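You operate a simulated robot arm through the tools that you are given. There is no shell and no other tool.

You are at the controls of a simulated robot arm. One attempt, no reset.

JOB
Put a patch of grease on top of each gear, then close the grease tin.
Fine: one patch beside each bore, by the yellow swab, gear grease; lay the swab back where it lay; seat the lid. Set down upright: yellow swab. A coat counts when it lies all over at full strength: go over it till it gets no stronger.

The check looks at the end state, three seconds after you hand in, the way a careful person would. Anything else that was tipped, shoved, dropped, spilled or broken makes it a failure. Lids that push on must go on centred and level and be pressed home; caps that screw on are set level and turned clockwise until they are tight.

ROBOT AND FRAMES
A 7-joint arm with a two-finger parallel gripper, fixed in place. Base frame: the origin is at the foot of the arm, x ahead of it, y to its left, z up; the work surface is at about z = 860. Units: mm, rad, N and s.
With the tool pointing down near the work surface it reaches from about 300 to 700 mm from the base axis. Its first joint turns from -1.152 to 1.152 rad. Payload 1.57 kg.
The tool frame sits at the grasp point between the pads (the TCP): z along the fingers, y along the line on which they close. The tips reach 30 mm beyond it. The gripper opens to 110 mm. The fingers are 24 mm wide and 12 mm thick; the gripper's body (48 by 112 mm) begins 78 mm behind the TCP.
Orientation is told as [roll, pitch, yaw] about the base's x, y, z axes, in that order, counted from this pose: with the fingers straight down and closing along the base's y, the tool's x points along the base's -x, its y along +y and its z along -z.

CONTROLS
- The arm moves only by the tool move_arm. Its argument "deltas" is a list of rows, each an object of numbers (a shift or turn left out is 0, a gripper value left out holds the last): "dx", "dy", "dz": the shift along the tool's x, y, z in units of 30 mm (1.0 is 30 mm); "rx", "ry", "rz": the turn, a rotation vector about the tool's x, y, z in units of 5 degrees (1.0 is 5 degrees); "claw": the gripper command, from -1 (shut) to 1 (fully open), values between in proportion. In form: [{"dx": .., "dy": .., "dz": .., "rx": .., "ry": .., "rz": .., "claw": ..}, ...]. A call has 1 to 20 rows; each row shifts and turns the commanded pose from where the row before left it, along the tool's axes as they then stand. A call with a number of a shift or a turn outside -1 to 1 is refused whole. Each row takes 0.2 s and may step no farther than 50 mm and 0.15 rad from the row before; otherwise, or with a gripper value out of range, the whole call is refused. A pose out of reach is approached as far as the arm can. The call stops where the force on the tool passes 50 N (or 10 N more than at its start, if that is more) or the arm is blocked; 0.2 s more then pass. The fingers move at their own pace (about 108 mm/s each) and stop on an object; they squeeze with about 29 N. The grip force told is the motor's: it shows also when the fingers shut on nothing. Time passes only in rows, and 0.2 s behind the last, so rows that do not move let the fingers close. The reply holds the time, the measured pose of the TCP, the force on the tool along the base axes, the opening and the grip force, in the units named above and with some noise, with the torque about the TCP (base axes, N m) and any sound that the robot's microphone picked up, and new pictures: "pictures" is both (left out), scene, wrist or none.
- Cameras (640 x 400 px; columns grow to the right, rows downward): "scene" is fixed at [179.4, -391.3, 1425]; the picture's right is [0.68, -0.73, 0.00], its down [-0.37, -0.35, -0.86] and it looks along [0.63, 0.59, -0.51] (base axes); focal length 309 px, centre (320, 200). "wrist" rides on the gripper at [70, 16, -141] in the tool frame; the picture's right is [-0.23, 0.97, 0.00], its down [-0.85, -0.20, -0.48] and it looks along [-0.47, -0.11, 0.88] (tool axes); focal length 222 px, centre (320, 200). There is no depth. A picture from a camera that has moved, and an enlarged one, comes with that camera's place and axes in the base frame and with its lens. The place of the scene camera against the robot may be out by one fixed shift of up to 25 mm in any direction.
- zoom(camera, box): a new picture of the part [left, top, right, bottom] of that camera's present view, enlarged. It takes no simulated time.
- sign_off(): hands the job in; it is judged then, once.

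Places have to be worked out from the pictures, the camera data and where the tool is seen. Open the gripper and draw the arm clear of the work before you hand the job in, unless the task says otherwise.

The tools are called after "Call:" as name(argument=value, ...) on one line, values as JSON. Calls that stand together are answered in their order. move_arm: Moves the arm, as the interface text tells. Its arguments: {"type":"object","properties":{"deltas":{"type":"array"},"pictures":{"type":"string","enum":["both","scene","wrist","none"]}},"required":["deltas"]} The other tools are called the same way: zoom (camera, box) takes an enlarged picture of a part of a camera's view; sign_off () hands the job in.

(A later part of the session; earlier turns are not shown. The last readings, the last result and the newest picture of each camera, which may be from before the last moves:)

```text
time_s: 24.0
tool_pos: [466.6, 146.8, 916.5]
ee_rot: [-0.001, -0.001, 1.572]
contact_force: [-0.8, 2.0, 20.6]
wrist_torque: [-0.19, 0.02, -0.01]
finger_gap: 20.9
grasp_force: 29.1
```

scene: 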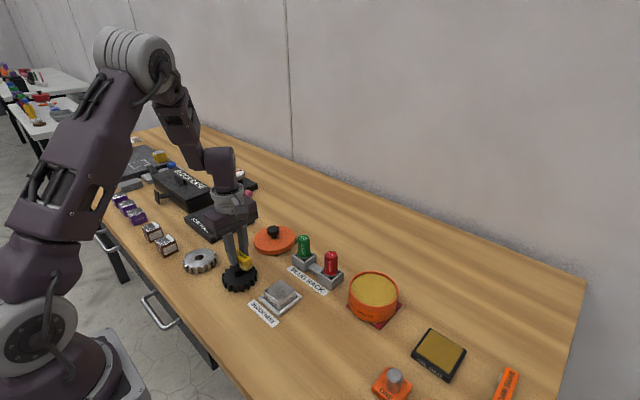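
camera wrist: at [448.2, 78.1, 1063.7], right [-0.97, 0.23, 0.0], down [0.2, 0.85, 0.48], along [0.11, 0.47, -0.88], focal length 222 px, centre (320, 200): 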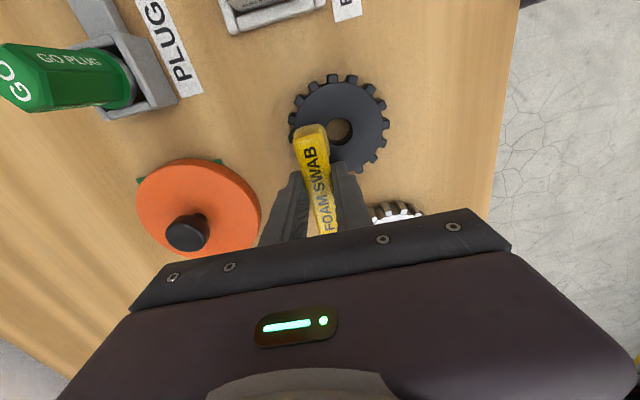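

Contact at 20 N is firmer than needed, so I'll ease up about 1 mm, hold, and look.

Call:
move_arm(deltas=[{"dz": -0.04}, {}, {}])

Call:
zoom(camera="scene", box=[180, 210, 320, 330])

Call:
zoom(camera="wrist", box=[260, 50, 400, 190])

```text
time_s: 24.8
tool_pos: [466.2, 146.6, 918.5]
ee_rot: [0.0, 0.001, 1.569]
contact_force: [-0.1, -0.5, 0.1]
wrist_torque: [0.0, 0.0, 0.03]
finger_gap: 20.6
grasp_force: 28.9
camera wrist: at [450.0, 77.5, 1060.0], right [-0.97, 0.23, 0.0], down [0.2, 0.86, 0.48], along [0.11, 0.47, -0.88], focal length 222 px, centre (320, 200)
```

scene: 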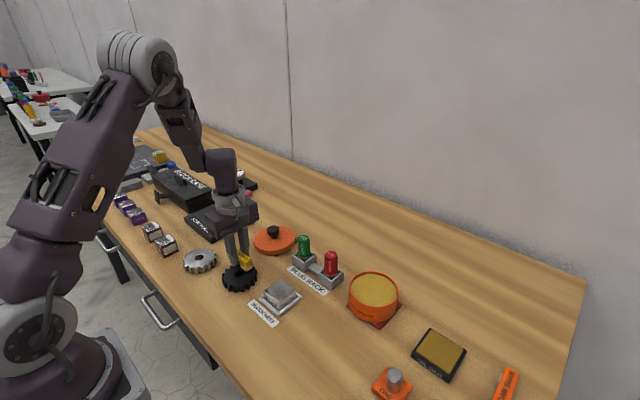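
wrist: 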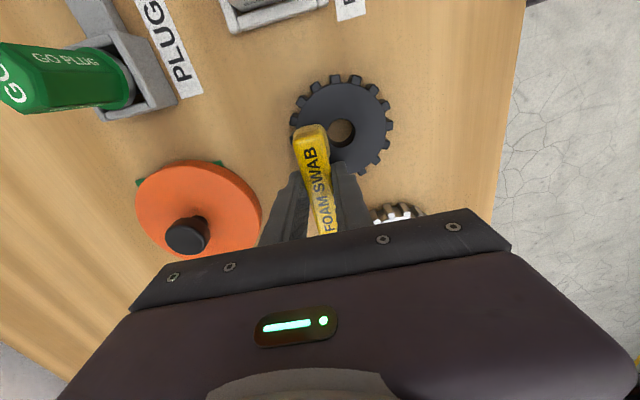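

```text
3.33 times, centred on (250, 270) of scene
camera zoom: at [179.4, -391.3, 1425.0], right [0.68, -0.73, 0.0], down [-0.37, -0.35, -0.86], along [0.63, 0.59, -0.51], focal length 1030 px, centre (553, -33)
```

zoom: 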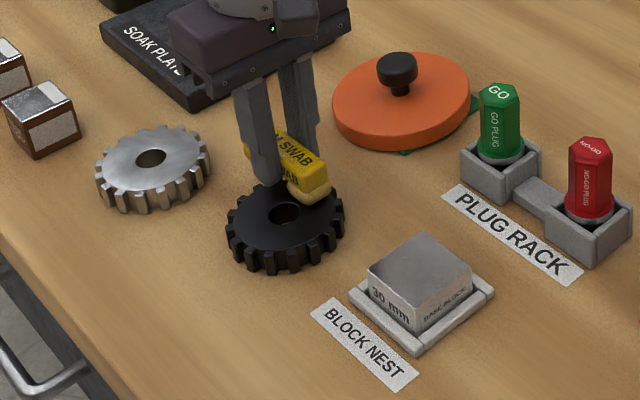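

```text
2.86 times, centred on (330, 120) of wrist
camera zoom: at [450.0, 77.5, 1060.0], right [-0.97, 0.23, 0.0], down [0.2, 0.86, 0.48], along [0.11, 0.47, -0.88], focal length 635 px, centre (291, 429)
```

zoom: 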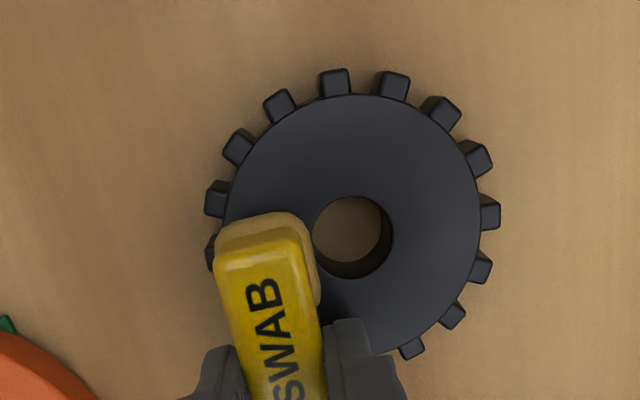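

Contact ends right around 918, so the foam is fairly stiff. I'll lift 60 mm to see what the first dab left.

Call:
move_arm(deltas=[{"dz": -0.5}, {"dz": -0.75}, {"dz": -0.75}, {}])

Call:
zoom(camera="scene", box=[210, 250, 270, 300])

Call:
zoom(camera="wrist", box=[260, 50, 400, 190])

```text
time_s: 25.8
tool_pos: [466.8, 146.3, 977.7]
ee_rot: [-0.001, 0.001, 1.57]
contact_force: [0.6, -0.4, -0.6]
wrist_torque: [0.05, 0.03, -0.01]
finger_gap: 20.5
grasp_force: 29.3
camera wrist: at [450.3, 78.0, 1120.4], right [-0.97, 0.23, 0.0], down [0.2, 0.85, 0.48], along [0.11, 0.47, -0.88], focal length 222 px, centre (320, 200)
```

scene: 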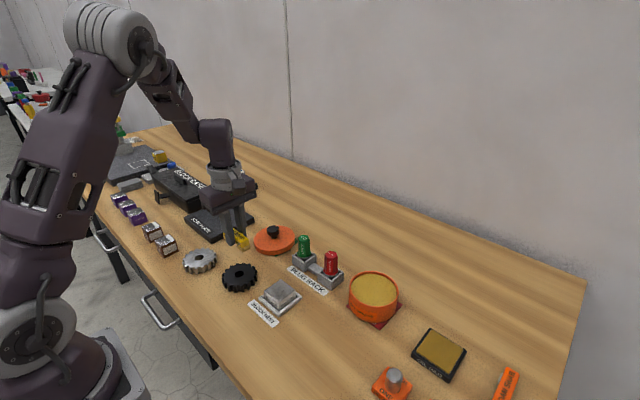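
wrist: 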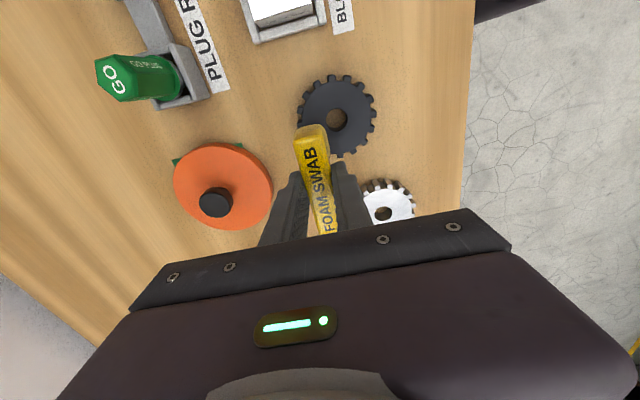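

```text
8.00 times, centred on (240, 275) of scene
camera zoom: at [179.4, -391.3, 1425.0], right [0.68, -0.73, 0.0], down [-0.37, -0.35, -0.86], along [0.63, 0.59, -0.51], focal length 2472 px, centre (960, -400)
```

zoom: 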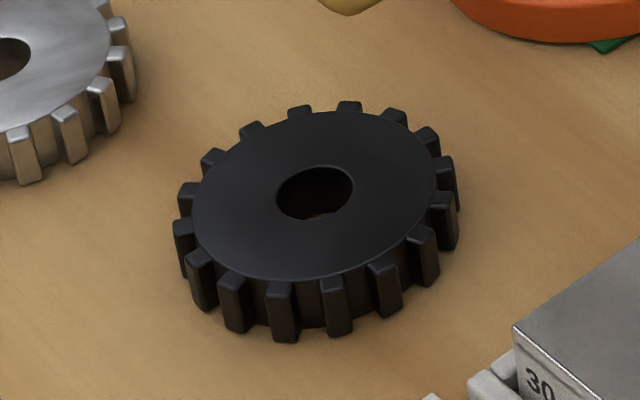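

```text
2.86 times, centred on (330, 120) of wrist
camera zoom: at [450.3, 78.0, 1120.4], right [-0.97, 0.23, 0.0], down [0.2, 0.85, 0.48], along [0.11, 0.47, -0.88], focal length 635 px, centre (291, 429)
```

zoom: 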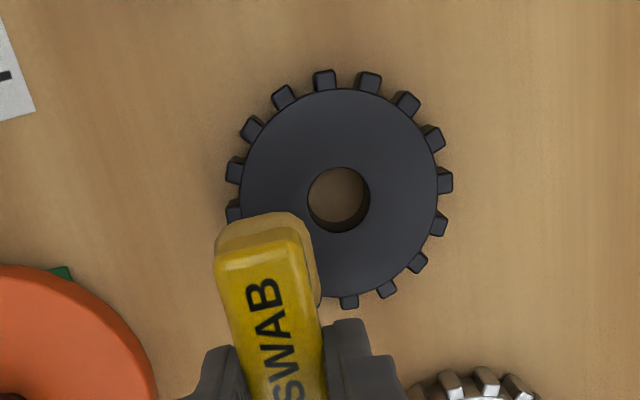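

No obvious mark yet. I'll zoom hard on the dab spot to see whether there's a faint film.

Call:
zoom(camera="scene", box=[225, 258, 260, 284])

Call:
zoom(camera="scene", box=[225, 225, 265, 255])

```text
15.38 times, centred on (242, 271) of scene
camera zoom: at [179.4, -391.3, 1425.0], right [0.68, -0.73, 0.0], down [-0.37, -0.35, -0.86], along [0.63, 0.59, -0.51], focal length 4755 px, centre (1512, -892)
```

zoom: 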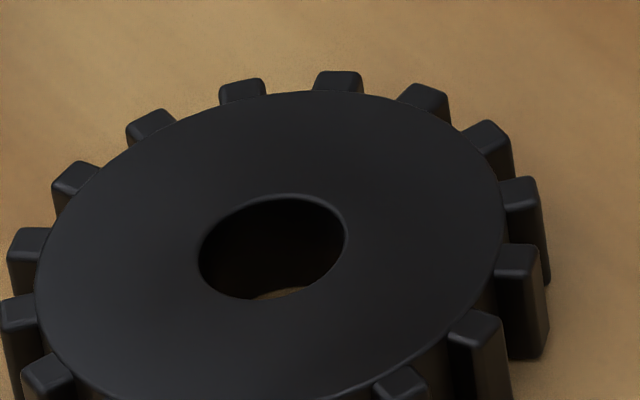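

```text
13.33 times, centred on (245, 240) of scene
camera zoom: at [179.4, -391.3, 1425.0], right [0.68, -0.73, 0.0], down [-0.37, -0.35, -0.86], along [0.63, 0.59, -0.51], focal length 4121 px, centre (1320, -333)
```

zoom: 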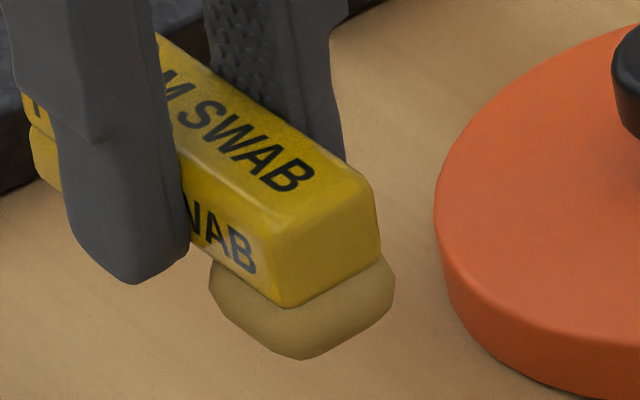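

There's no visible film yet and contact was very brief. I'll press again at a lighter force and hold, then check the force.

Call:
move_arm(deltas=[{"dz": 0.8}, {"dz": 0.8}, {"dz": 0.35}, {"dz": 0.04}, {"dz": 0.03}, {}, {}, {}], pictures="none")

```text
time_s: 27.6
tool_pos: [467.4, 146.6, 917.4]
ee_rot: [0.0, -0.002, 1.572]
contact_force: [-0.9, 0.1, 7.3]
wrist_torque: [-0.08, 0.07, -0.03]
finger_gap: 20.9
grasp_force: 28.7
```

It's holding at 7 N. I'll look at how the foam sits on the gear from the scene camera.

Call:
zoom(camera="scene", box=[220, 240, 270, 285])

Call:
zoom(camera="wrist", box=[280, 90, 370, 180])

```text
8.89 times, centred on (245, 262) of scene
camera zoom: at [179.3, -391.3, 1425.0], right [0.68, -0.73, 0.0], down [-0.37, -0.35, -0.86], along [0.63, 0.59, -0.51], focal length 2747 px, centre (987, -356)
```

zoom: 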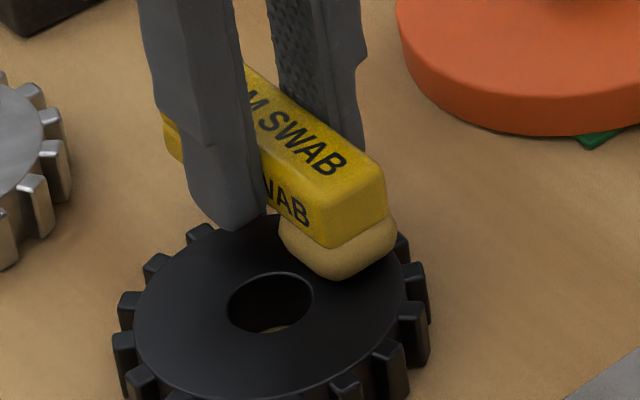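

```text
4.44 times, centred on (325, 135) of wrist
camera zoom: at [450.7, 77.8, 1059.3], right [-0.97, 0.23, 0.0], down [0.2, 0.85, 0.48], along [0.11, 0.47, -0.88], focal length 987 px, centre (298, 489)
```

zoom: 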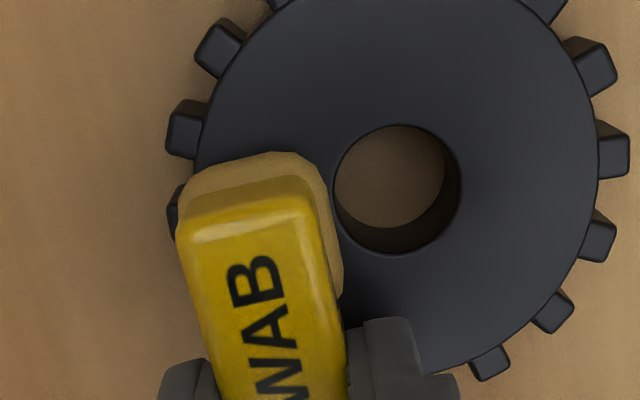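

The foam sits well on the annulus beside the bore. Now I'll work it with a few short strokes (±5 mm along y) at this light pressure, then lift and inspect.

Call:
move_arm(deltas=[{"dx": 0.15}, {"dx": -0.15}, {"dx": -0.15}, {"dx": 0.15}, {"dx": 0.15}, {"dx": -0.15}, {"dx": -0.15}, {"dx": 0.15}, {}], pictures="none")

Call:
move_arm(deltas=[{"dz": -0.5}, {"dz": -0.75}, {"dz": -0.75}, {}])

Call:
zoom(camera="scene", box=[215, 255, 265, 295])

```text
time_s: 29.6
tool_pos: [467.1, 147.6, 917.3]
ee_rot: [0.0, -0.001, 1.571]
contact_force: [-0.7, 0.2, -0.2]
wrist_torque: [-0.01, -0.03, 0.03]
finger_gap: 20.8
grasp_force: 29.6
```

```text
time_s: 30.6
tool_pos: [466.9, 146.4, 977.7]
ee_rot: [-0.003, 0.001, 1.571]
contact_force: [0.7, 0.1, -0.6]
wrist_torque: [0.01, -0.01, 0.04]
finger_gap: 20.7
grasp_force: 29.0
camera wrist: at [450.2, 77.3, 1119.5], right [-0.97, 0.23, 0.0], down [0.2, 0.85, 0.48], along [0.11, 0.47, -0.88], focal length 222 px, centre (320, 200)
```

scene: 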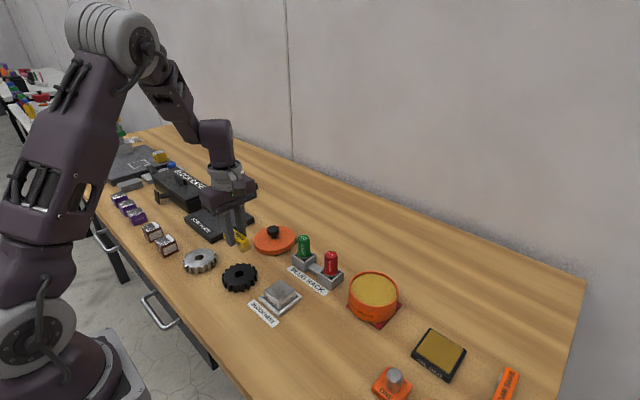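
wrist: 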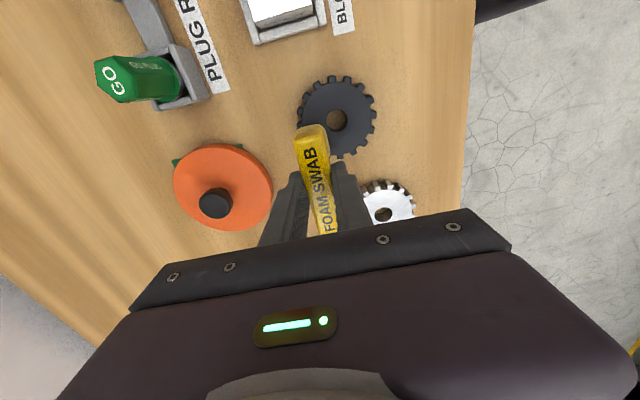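

```text
10.00 times, centred on (240, 275) of scene
camera zoom: at [179.4, -391.3, 1425.0], right [0.68, -0.73, 0.0], down [-0.37, -0.35, -0.86], along [0.63, 0.59, -0.51], focal length 3090 px, centre (1120, -550)
```

zoom: 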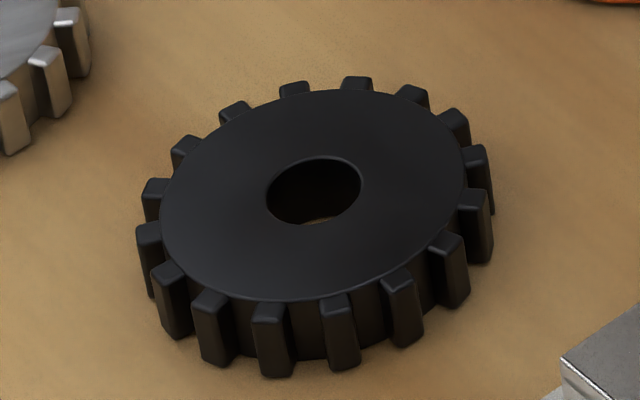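

Still nothing visible from this angle. I'll slide the swab 50 mm toward +y so the wrist camera can see the dab spot directly.

Call:
move_arm(deltas=[{"dx": -0.83}, {"dx": -0.84}, {}], pictures="wrist")

Call:
zoom(camera="wrist", box=[270, 40, 370, 120])

```text
time_s: 31.4
tool_pos: [468.5, 197.0, 977.5]
ee_rot: [0.0, 0.0, 1.568]
contact_force: [0.6, 0.1, -0.1]
wrist_torque: [-0.03, 0.0, 0.0]
finger_gap: 20.8
grasp_force: 29.4
camera wrist: at [450.8, 128.4, 1119.3], right [-0.97, 0.23, 0.0], down [0.2, 0.85, 0.48], along [0.11, 0.47, -0.88], focal length 222 px, centre (320, 200)
```

wrist: 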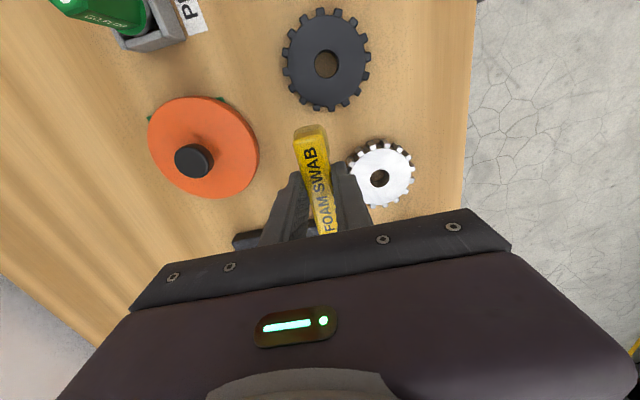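

```text
5.00 times, centred on (320, 80) of wrist
camera zoom: at [450.8, 128.4, 1119.3], right [-0.97, 0.23, 0.0], down [0.2, 0.85, 0.48], along [0.11, 0.47, -0.88], focal length 1111 px, centre (320, 800)
```

zoom: 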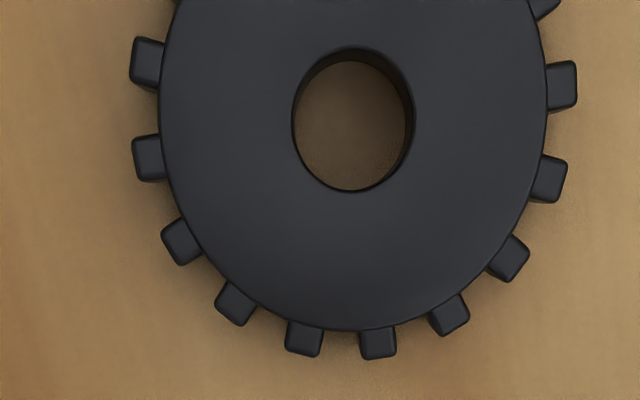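

There's no deposit at all. I want to check that the swab is really level in the grip and how fully the foam is loaded, so I'll zoom on it.

Call:
zoom(camera="scene", box=[195, 205, 255, 250])

Call:
zoom(camera="wrist", box=[280, 110, 360, 180])

```text
8.89 times, centred on (225, 228) of scene
camera zoom: at [179.4, -391.3, 1425.0], right [0.68, -0.73, 0.0], down [-0.37, -0.35, -0.86], along [0.63, 0.59, -0.51], focal length 2747 px, centre (1164, -44)
```

zoom: 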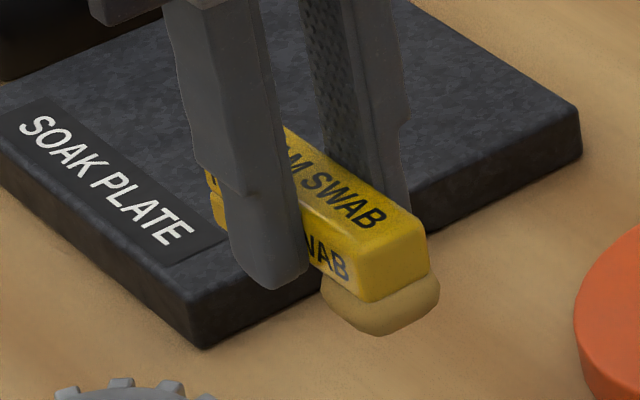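

```text
5.71 times, centred on (320, 145) of wrist
camera zoom: at [450.8, 128.4, 1119.3], right [-0.97, 0.23, 0.0], down [0.2, 0.85, 0.48], along [0.11, 0.47, -0.88], focal length 1269 px, centre (320, 514)
```

zoom: 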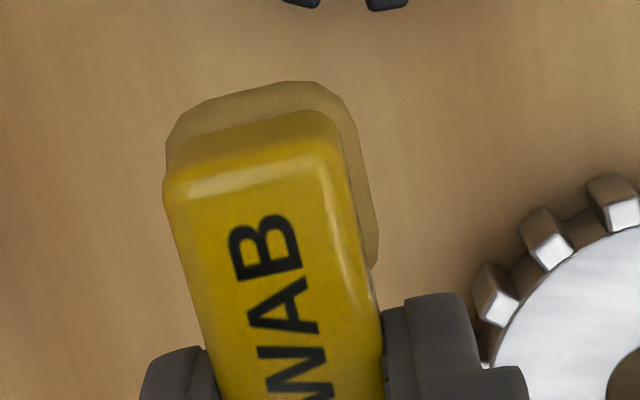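

The swab looks level and the foam is greased, so the earlier strokes probably lost contact — the force had dropped to 0 by the end. I'll go back and press more firmly while stroking, watching the force.

Call:
move_arm(deltas=[{"dx": 0.83}, {"dx": 0.84}, {"dz": 0.9}, {"dz": 0.9}, {"dz": 0.15}, {"dz": 0.06}, {"dz": 0.03}, {}], pictures="none")

```text
time_s: 33.2
tool_pos: [467.7, 147.2, 917.1]
ee_rot: [-0.002, -0.002, 1.572]
contact_force: [0.2, 0.5, 20.0]
wrist_torque: [-0.29, 0.05, 0.01]
finger_gap: 20.9
grasp_force: 29.1
```

Now at 20 N. I'll stroke a few passes at this height and read the force.

Call:
move_arm(deltas=[{"dx": 0.1}, {"dx": -0.1}, {"dx": -0.1}, {"dx": 0.1}, {}], pictures="wrist")

Call:
zoom(camera="wrist", box=[280, 90, 370, 180])

Call:
zoom(camera="scene", box=[220, 240, 270, 285])

```text
time_s: 34.4
tool_pos: [468.0, 145.7, 916.9]
ee_rot: [-0.001, -0.002, 1.571]
contact_force: [-1.2, 3.5, 6.8]
wrist_torque: [0.01, 0.05, -0.02]
finger_gap: 20.6
grasp_force: 29.2
camera wrist: at [450.5, 77.5, 1057.8], right [-0.97, 0.23, 0.0], down [0.2, 0.85, 0.48], along [0.11, 0.47, -0.88], focal length 222 px, centre (320, 200)
```

wrist: 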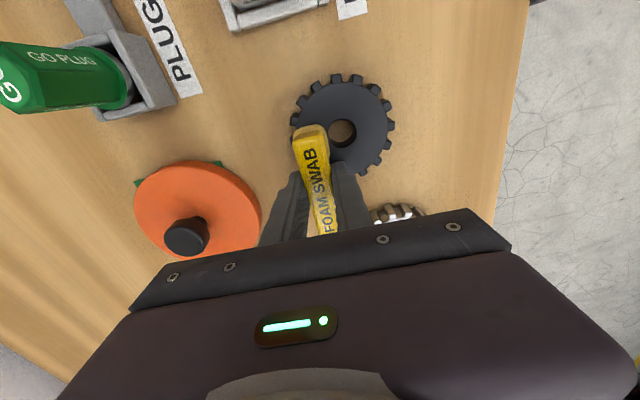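

```text
4.44 times, centred on (325, 135) of wrist
camera zoom: at [450.5, 77.5, 1057.8], right [-0.97, 0.23, 0.0], down [0.2, 0.85, 0.48], along [0.11, 0.47, -0.88], focal length 987 px, centre (298, 489)
```

zoom: 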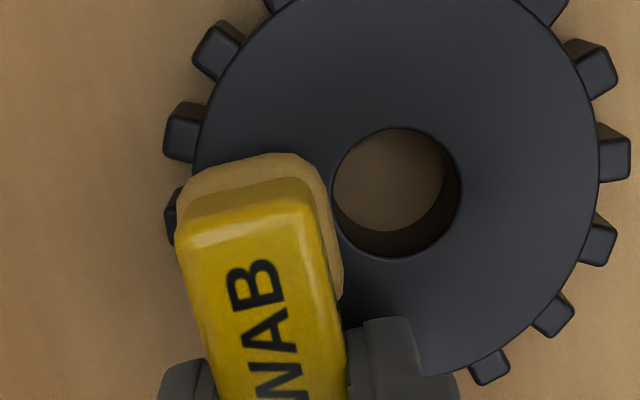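

```text
8.89 times, centred on (245, 262) of scene
camera zoom: at [179.3, -391.2, 1425.0], right [0.68, -0.73, 0.0], down [-0.37, -0.35, -0.86], along [0.63, 0.59, -0.51], focal length 2747 px, centre (987, -356)
```

zoom: 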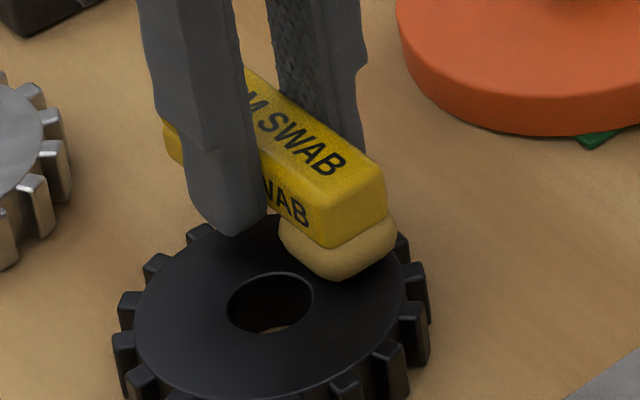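

The force decays as I stroke, meaning the swab is creeping in the grip. I'll lift off and inspect both the gear and the swab's tilt closely.

Call:
move_arm(deltas=[{"dz": -0.5}, {"dz": -0.75}, {"dz": -0.75}, {"dx": -0.83}, {"dx": -0.84}, {}])

Call:
zoom(camera="wrist", box=[270, 40, 370, 120])

Call:
zoom(camera="scene", box=[210, 212, 250, 244])

Call:
zoom(camera="scene", box=[215, 255, 265, 295])

```text
time_s: 35.8
tool_pos: [467.5, 198.3, 977.8]
ee_rot: [0.001, 0.001, 1.569]
contact_force: [-1.3, 1.2, 0.4]
wrist_torque: [0.02, -0.01, 0.0]
finger_gap: 20.6
grasp_force: 28.9
camera wrist: at [450.8, 128.6, 1118.5], right [-0.97, 0.23, 0.0], down [0.2, 0.85, 0.48], along [0.11, 0.47, -0.88], focal length 222 px, centre (320, 200)
```

scene: 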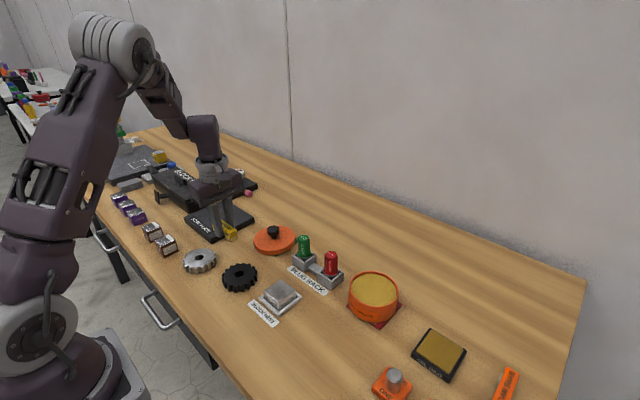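
wrist: 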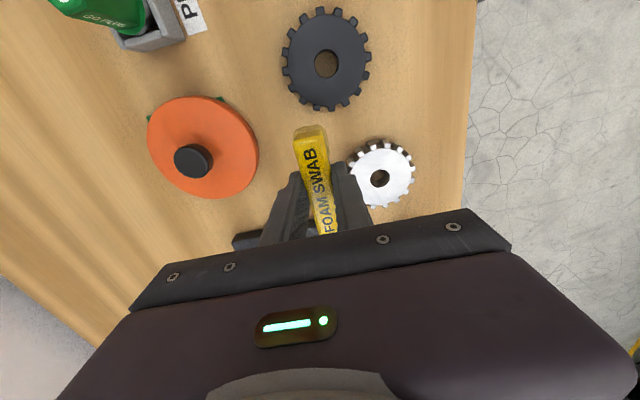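

```text
5.00 times, centred on (320, 80) of wrist
camera zoom: at [450.8, 128.6, 1118.5], right [-0.97, 0.23, 0.0], down [0.2, 0.85, 0.48], along [0.11, 0.47, -0.88], focal length 1111 px, centre (320, 800)
```

zoom: 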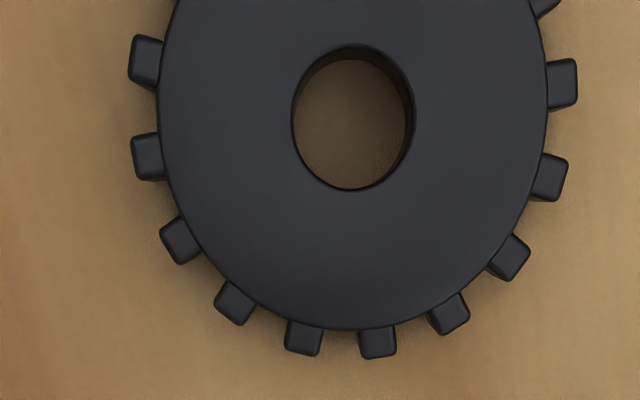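

```text
12.50 times, centred on (230, 228) of scene
camera zoom: at [179.4, -391.3, 1425.0], right [0.68, -0.73, 0.0], down [-0.37, -0.35, -0.86], along [0.63, 0.59, -0.51], focal length 3863 px, centre (1445, -150)
```

zoom: 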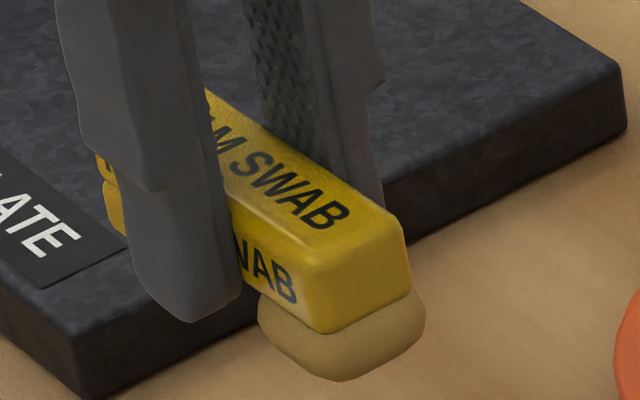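

```text
10.00 times, centred on (240, 275) of scene
camera zoom: at [179.4, -391.3, 1425.0], right [0.68, -0.73, 0.0], down [-0.37, -0.35, -0.86], along [0.63, 0.59, -0.51], focal length 3090 px, centre (1120, -550)
```

zoom: 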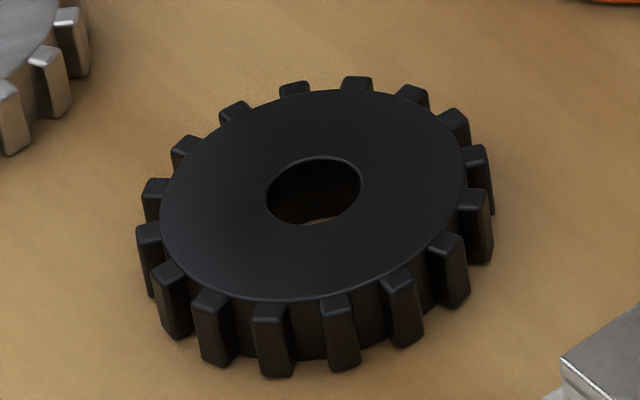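

Still no deposit, and pressing has pushed the swab up and tilted it slightly because I grip it about 29 mm away from the foam. Torque shows contact only at the foam's inner edge. I'll set the swab back at its home spot and re-grip it directly above the foam.

Call:
move_arm(deltas=[{"dy": 0.3525, "dx": 0.851}, {"dy": 0.3525, "dx": 0.851}, {"dy": 0.3525, "dx": 0.851}, {"dy": 0.3525, "dx": 0.851}, {"dy": 0.3525, "dx": 0.851}, {"dy": 0.3525, "dx": 0.851}, {"dy": 0.3525, "dx": 0.851}, {"dy": 0.3525, "dx": 0.851}, {}])

Call:
zoom(camera="scene", box=[215, 240, 275, 285])

Call:
zoom(camera="scene", box=[215, 255, 265, 295])

```text
time_s: 37.8
tool_pos: [383.0, -6.6, 976.6]
ee_rot: [0.001, 0.001, 1.571]
contact_force: [-0.2, 1.1, -0.1]
wrist_torque: [-0.01, 0.03, 0.01]
finger_gap: 20.7
grasp_force: 29.2
camera wrist: at [366.0, -75.8, 1118.2], right [-0.97, 0.23, 0.0], down [0.2, 0.85, 0.48], along [0.11, 0.47, -0.88], focal length 222 px, centre (320, 200)
```

scene: 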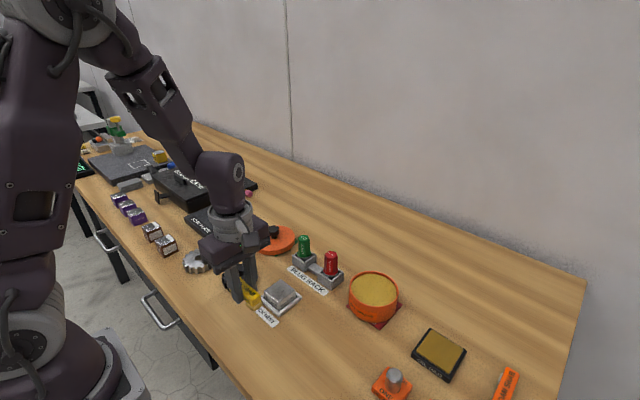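
wrist: 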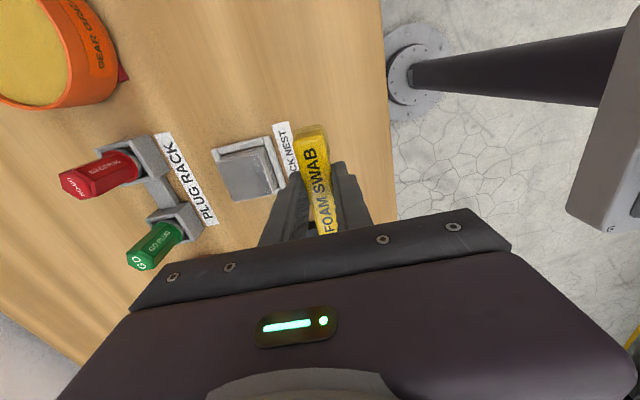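

```text
8.89 times, centred on (245, 262) of scene
camera zoom: at [179.4, -391.3, 1425.0], right [0.68, -0.73, 0.0], down [-0.37, -0.35, -0.86], along [0.63, 0.59, -0.51], focal length 2747 px, centre (987, -356)
```

zoom: 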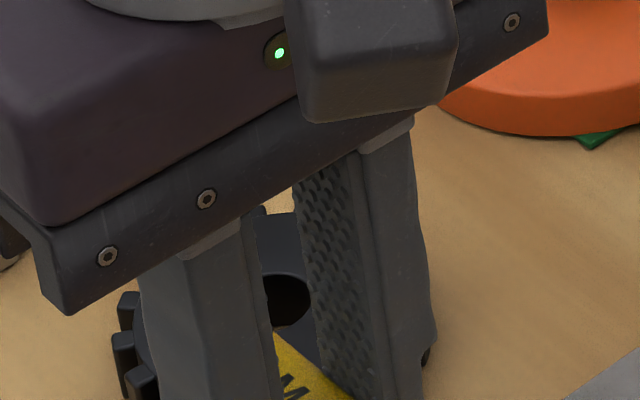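

```text
10.00 times, centred on (240, 275) of scene
camera zoom: at [179.4, -391.3, 1425.0], right [0.68, -0.73, 0.0], down [-0.37, -0.35, -0.86], along [0.63, 0.59, -0.51], focal length 3090 px, centre (1120, -550)
```

zoom: 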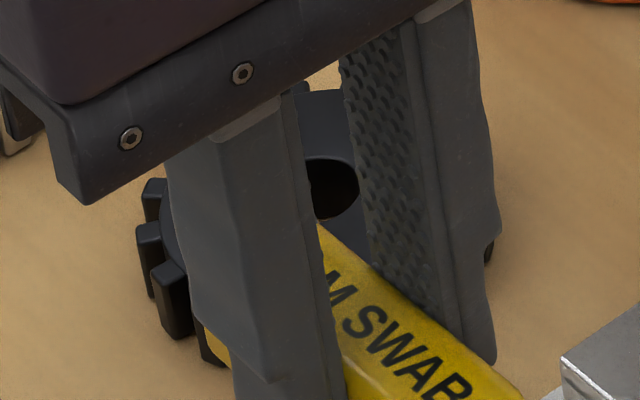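

Now over the home spot. I'll lower to just above the table and then check the tilt with the wrist and scene views.

Call:
move_arm(deltas=[{"dz": 0.6}, {"dz": 0.8}, {"dz": 0.6}, {"dz": 0.3}, {}])

Call:
zoom(camera="scene", box=[220, 285, 290, 345])

```text
time_s: 39.0
tool_pos: [382.6, -6.8, 907.0]
ee_rot: [-0.001, 0.0, 1.571]
contact_force: [0.1, 0.1, 0.2]
wrist_torque: [0.0, 0.0, -0.01]
finger_gap: 20.6
grasp_force: 29.0
camera wrist: at [365.6, -75.7, 1048.9], right [-0.97, 0.23, 0.0], down [0.2, 0.85, 0.48], along [0.11, 0.47, -0.88], focal length 222 px, centre (320, 200)
```

scene: 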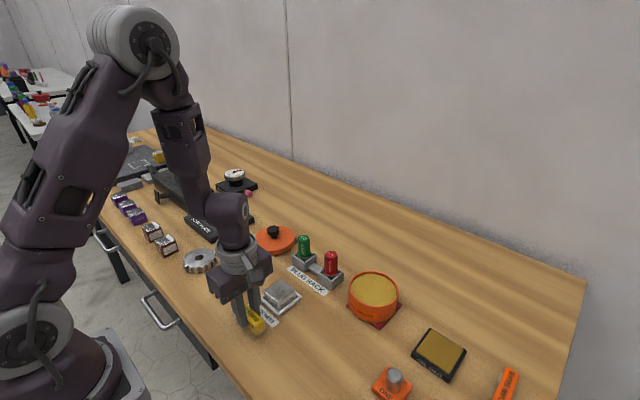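
wrist: 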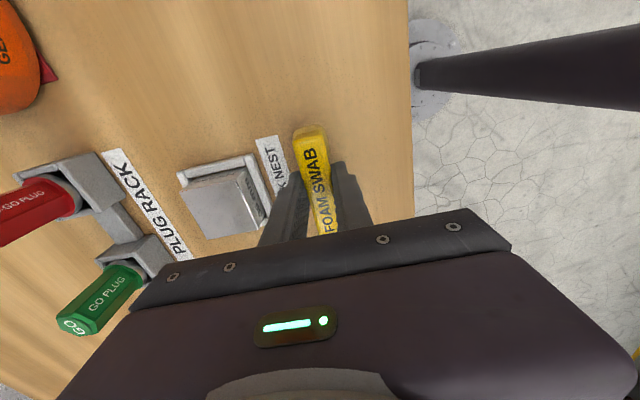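

```text
6.67 times, centred on (255, 315) of scene
camera zoom: at [179.4, -391.3, 1425.0], right [0.68, -0.73, 0.0], down [-0.37, -0.35, -0.86], along [0.63, 0.59, -0.51], focal length 2060 px, centre (753, -567)
```

zoom: 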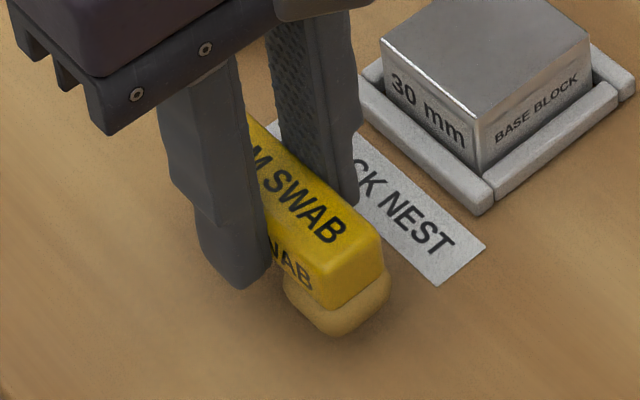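

It's about 7 mm above home height. I'll ease down in small steps to feel the table.

Call:
move_arm(deltas=[{"dz": 0.06}, {"dz": 0.06}, {"dz": 0.05}, {}], pictures="none")

```text
time_s: 40.0
tool_pos: [382.7, -6.0, 901.8]
ee_rot: [0.001, -0.001, 1.57]
contact_force: [0.2, 0.0, 0.6]
wrist_torque: [-0.01, -0.01, -0.03]
finger_gap: 21.0
grasp_force: 29.1
```

Call:
move_arm(deltas=[{"dz": 0.03}, {"dz": 0.03}, {}], pictures="none")

```text
time_s: 40.8
tool_pos: [382.1, -5.3, 900.1]
ee_rot: [-0.001, 0.001, 1.572]
contact_force: [-0.4, -0.1, -0.2]
wrist_torque: [0.03, 0.01, 0.0]
finger_gap: 20.5
grasp_force: 28.8
```

Call:
move_arm(deltas=[{"dz": 0.03}, {"dz": 0.02}, {}], pictures="none")

```text
time_s: 41.6
tool_pos: [382.6, -7.0, 898.5]
ee_rot: [0.0, 0.0, 1.57]
contact_force: [0.4, -0.8, -0.2]
wrist_torque: [-0.05, 0.01, 0.01]
finger_gap: 20.9
grasp_force: 29.0
```

Call:
move_arm(deltas=[{"dz": 0.02}, {"dz": 0.02}, {}], pictures="none")

```text
time_s: 42.4
tool_pos: [382.9, -7.1, 898.8]
ee_rot: [0.0, -0.001, 1.57]
contact_force: [0.0, 0.0, 0.0]
wrist_torque: [0.0, -0.01, 0.01]
finger_gap: 20.9
grasp_force: 28.7
```

Call:
move_arm(deltas=[{"dz": 0.03}, {"dz": 0.03}, {}], pictures="wrist")

Call:
zoom(camera="scene", box=[220, 285, 290, 345])

```text
time_s: 43.2
tool_pos: [383.3, -5.7, 896.2]
ee_rot: [0.001, -0.001, 1.568]
contact_force: [-0.3, -1.1, 15.2]
wrist_torque: [0.61, 0.04, 0.01]
finger_gap: 20.8
grasp_force: 28.7
camera wrist: at [365.6, -75.9, 1038.1], right [-0.97, 0.23, 0.0], down [0.2, 0.85, 0.48], along [0.11, 0.47, -0.88], focal length 222 px, centre (320, 200)
```

wrist: 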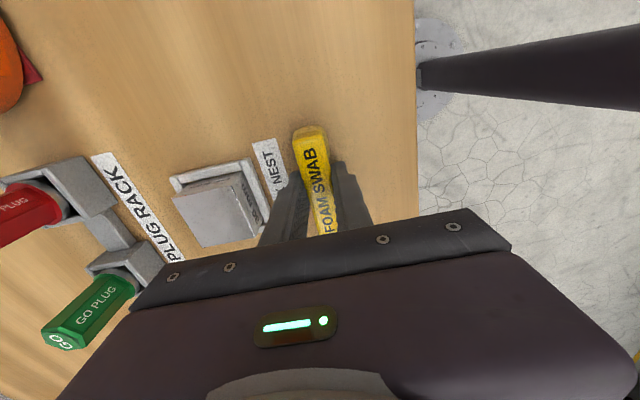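

```text
6.67 times, centred on (255, 315) of scene
camera zoom: at [179.2, -391.3, 1425.0], right [0.68, -0.73, 0.0], down [-0.37, -0.35, -0.86], along [0.63, 0.59, -0.51], focal length 2060 px, centre (753, -567)
```

zoom: 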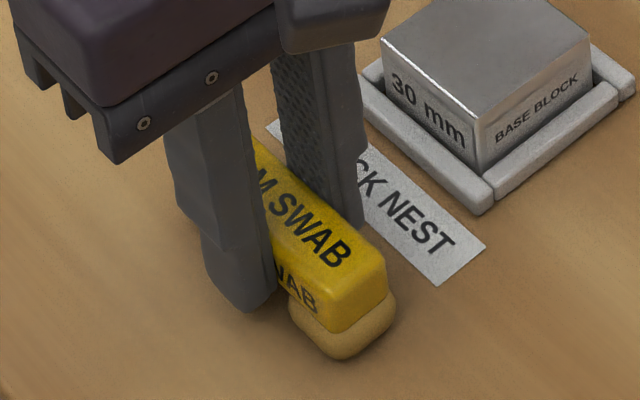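

Contact at 15 N with +0.61 N·m means the foot touched first, which confirms the swab had tilted foam-end-up. I'll relax the pressure and release so it drops flat on its home spot.

Call:
move_arm(deltas=[{"dz": -0.03}, {}, {"claw": -0.5}, {"claw": -0.2}, {}, {}])

Call:
zoom(camera="scene", box=[220, 285, 290, 345])

Call:
zoom(camera="wrist", box=[250, 100, 400, 240])

```text
time_s: 44.6
tool_pos: [383.3, -7.8, 896.9]
ee_rot: [0.002, 0.0, 1.572]
contact_force: [-0.2, -0.4, 0.5]
wrist_torque: [0.02, 0.03, 0.01]
finger_gap: 43.9
grasp_force: 0.0
camera wrist: at [365.6, -75.8, 1038.7], right [-0.97, 0.23, 0.0], down [0.2, 0.85, 0.48], along [0.11, 0.47, -0.88], focal length 222 px, centre (320, 200)
```

scene: 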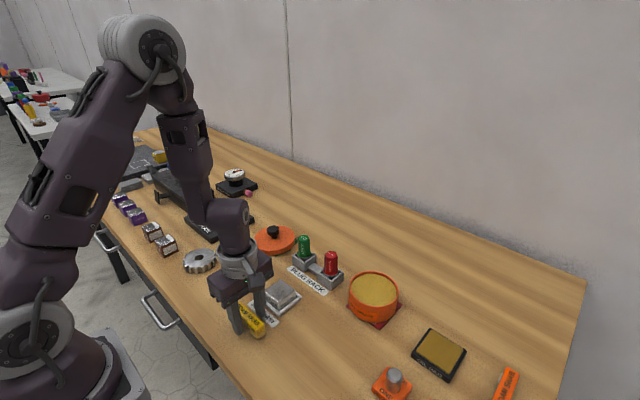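
wrist: 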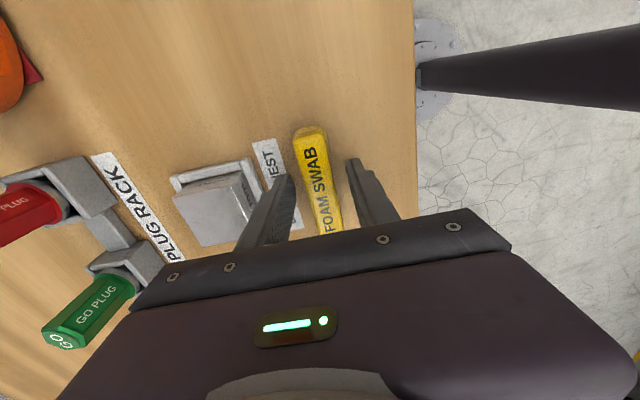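

```text
6.67 times, centred on (255, 315) of scene
camera zoom: at [179.4, -391.3, 1425.0], right [0.68, -0.73, 0.0], down [-0.37, -0.35, -0.86], along [0.63, 0.59, -0.51], focal length 2060 px, centre (753, -567)
```

zoom: 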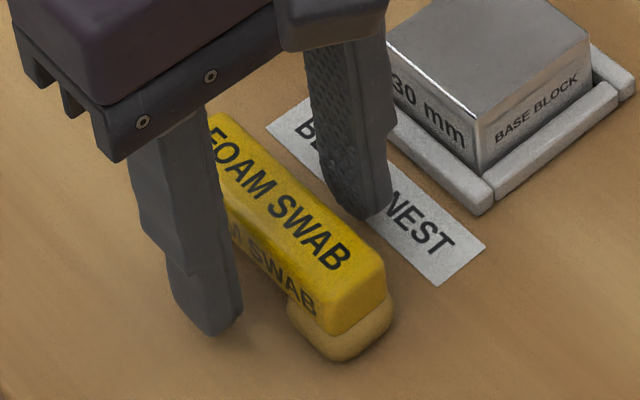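

```text
2.86 times, centred on (325, 170) of wrist
camera zoom: at [365.6, -75.8, 1038.7], right [-0.97, 0.23, 0.0], down [0.2, 0.85, 0.48], along [0.11, 0.47, -0.88], focal length 635 px, centre (306, 286)
```

zoom: 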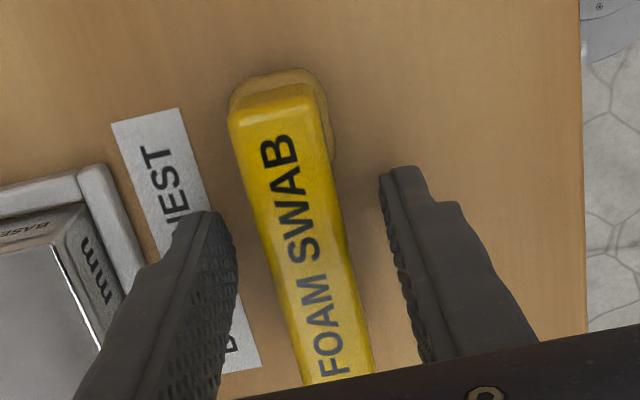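

The swab is standing flat at home again, within a millimetre of its original corners. I'll rise, shift to directly above the foam (y≈-35), come down so the tips stay above the foam pad, and grip there.

Call:
move_arm(deltas=[{"dz": -0.7}, {"dz": -0.5}, {"dx": 0.47}, {"dx": 0.47}, {}, {"dz": 0.4}, {"dz": 0.4}, {"dz": 0.2}, {}])

Call:
zoom(camera="wrist", box=[250, 100, 400, 240])

Call:
zoom(camera="scene", box=[220, 285, 290, 345])

```text
time_s: 46.6
tool_pos: [382.5, -35.6, 901.6]
ee_rot: [-0.001, 0.0, 1.571]
contact_force: [-0.3, -0.1, -0.3]
wrist_torque: [0.02, -0.02, -0.01]
finger_gap: 43.9
grasp_force: 0.1
camera wrist: at [365.5, -104.1, 1044.3], right [-0.97, 0.23, 0.0], down [0.2, 0.85, 0.48], along [0.11, 0.47, -0.88], focal length 222 px, centre (320, 200)
```

scene: 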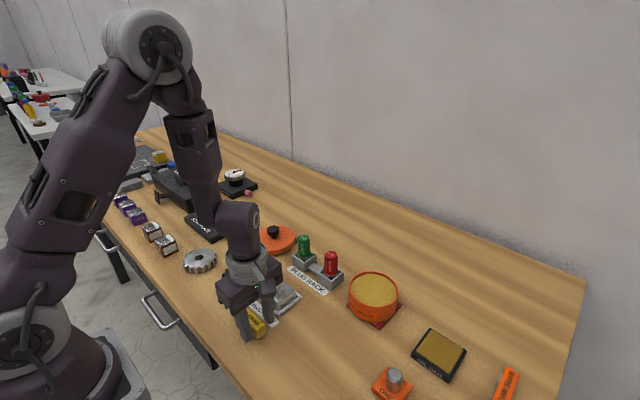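
wrist: 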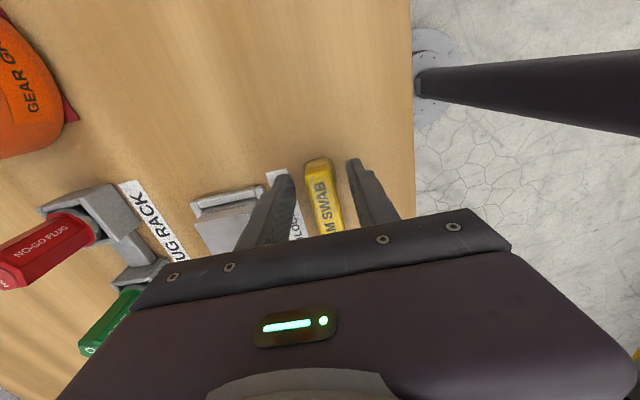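

```text
2.86 times, centred on (325, 170) of wrist
camera zoom: at [365.5, -104.1, 1044.3], right [-0.97, 0.23, 0.0], down [0.2, 0.85, 0.48], along [0.11, 0.47, -0.88], focal length 635 px, centre (306, 286)
```

zoom: 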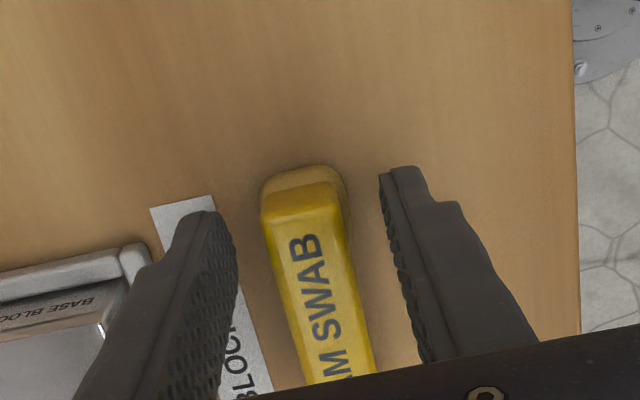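

```text
6.67 times, centred on (255, 315) of scene
camera zoom: at [179.4, -391.3, 1425.0], right [0.68, -0.73, 0.0], down [-0.37, -0.35, -0.86], along [0.63, 0.59, -0.51], focal length 2060 px, centre (753, -567)
```

zoom: 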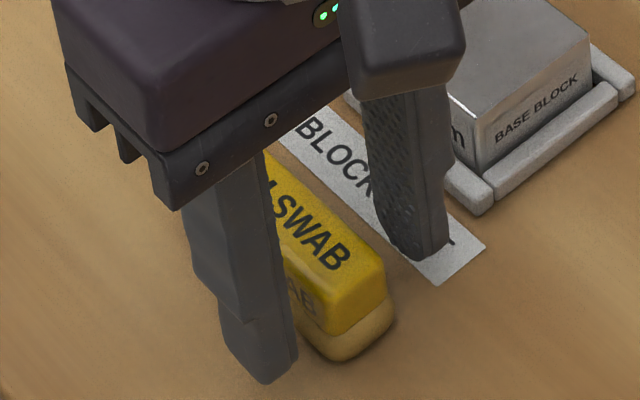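

Aligned over the foam end with tips at z≈872.5, above the pad. Closing now, then lifting 20 mm to check the hold.

Call:
move_arm(deltas=[{"claw": -1}, {"claw": -1}, {"claw": -1}, {"claw": -1}, {"dz": -0.2}, {"dz": -0.5}, {}])

Call:
zoom(camera="scene", box=[220, 275, 290, 335])

```text
time_s: 48.2
tool_pos: [382.9, -36.3, 922.7]
ee_rot: [0.002, -0.001, 1.57]
contact_force: [-0.6, -0.1, -0.6]
wrist_torque: [0.0, 0.0, -0.04]
finger_gap: 24.8
grasp_force: 28.9
camera wrist: at [365.6, -104.3, 1065.7], right [-0.97, 0.23, 0.0], down [0.2, 0.85, 0.48], along [0.11, 0.47, -0.88], focal length 222 px, centre (320, 200)
```

scene: 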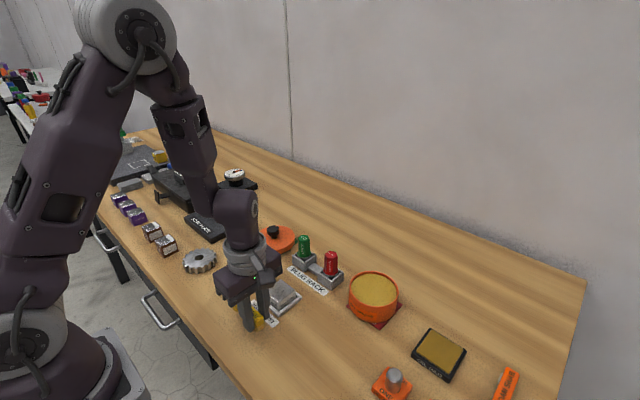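
wrist: 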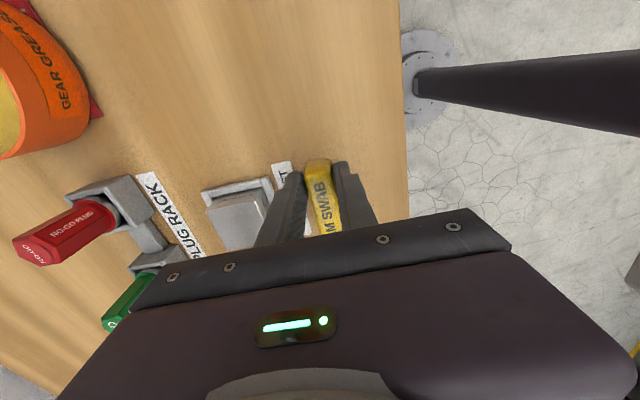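

```text
6.67 times, centred on (255, 305) of scene
camera zoom: at [179.4, -391.3, 1425.0], right [0.68, -0.73, 0.0], down [-0.37, -0.35, -0.86], along [0.63, 0.59, -0.51], focal length 2060 px, centre (753, -500)
```

zoom: 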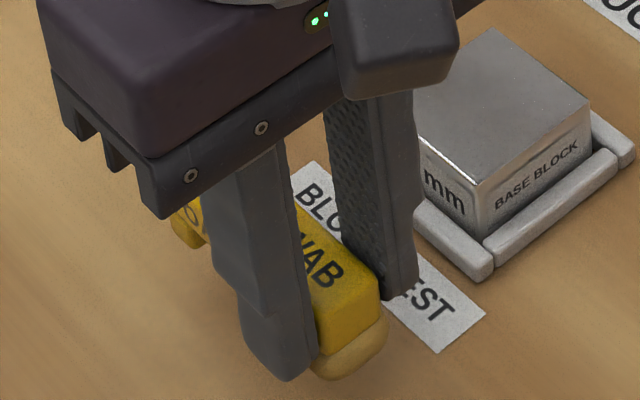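

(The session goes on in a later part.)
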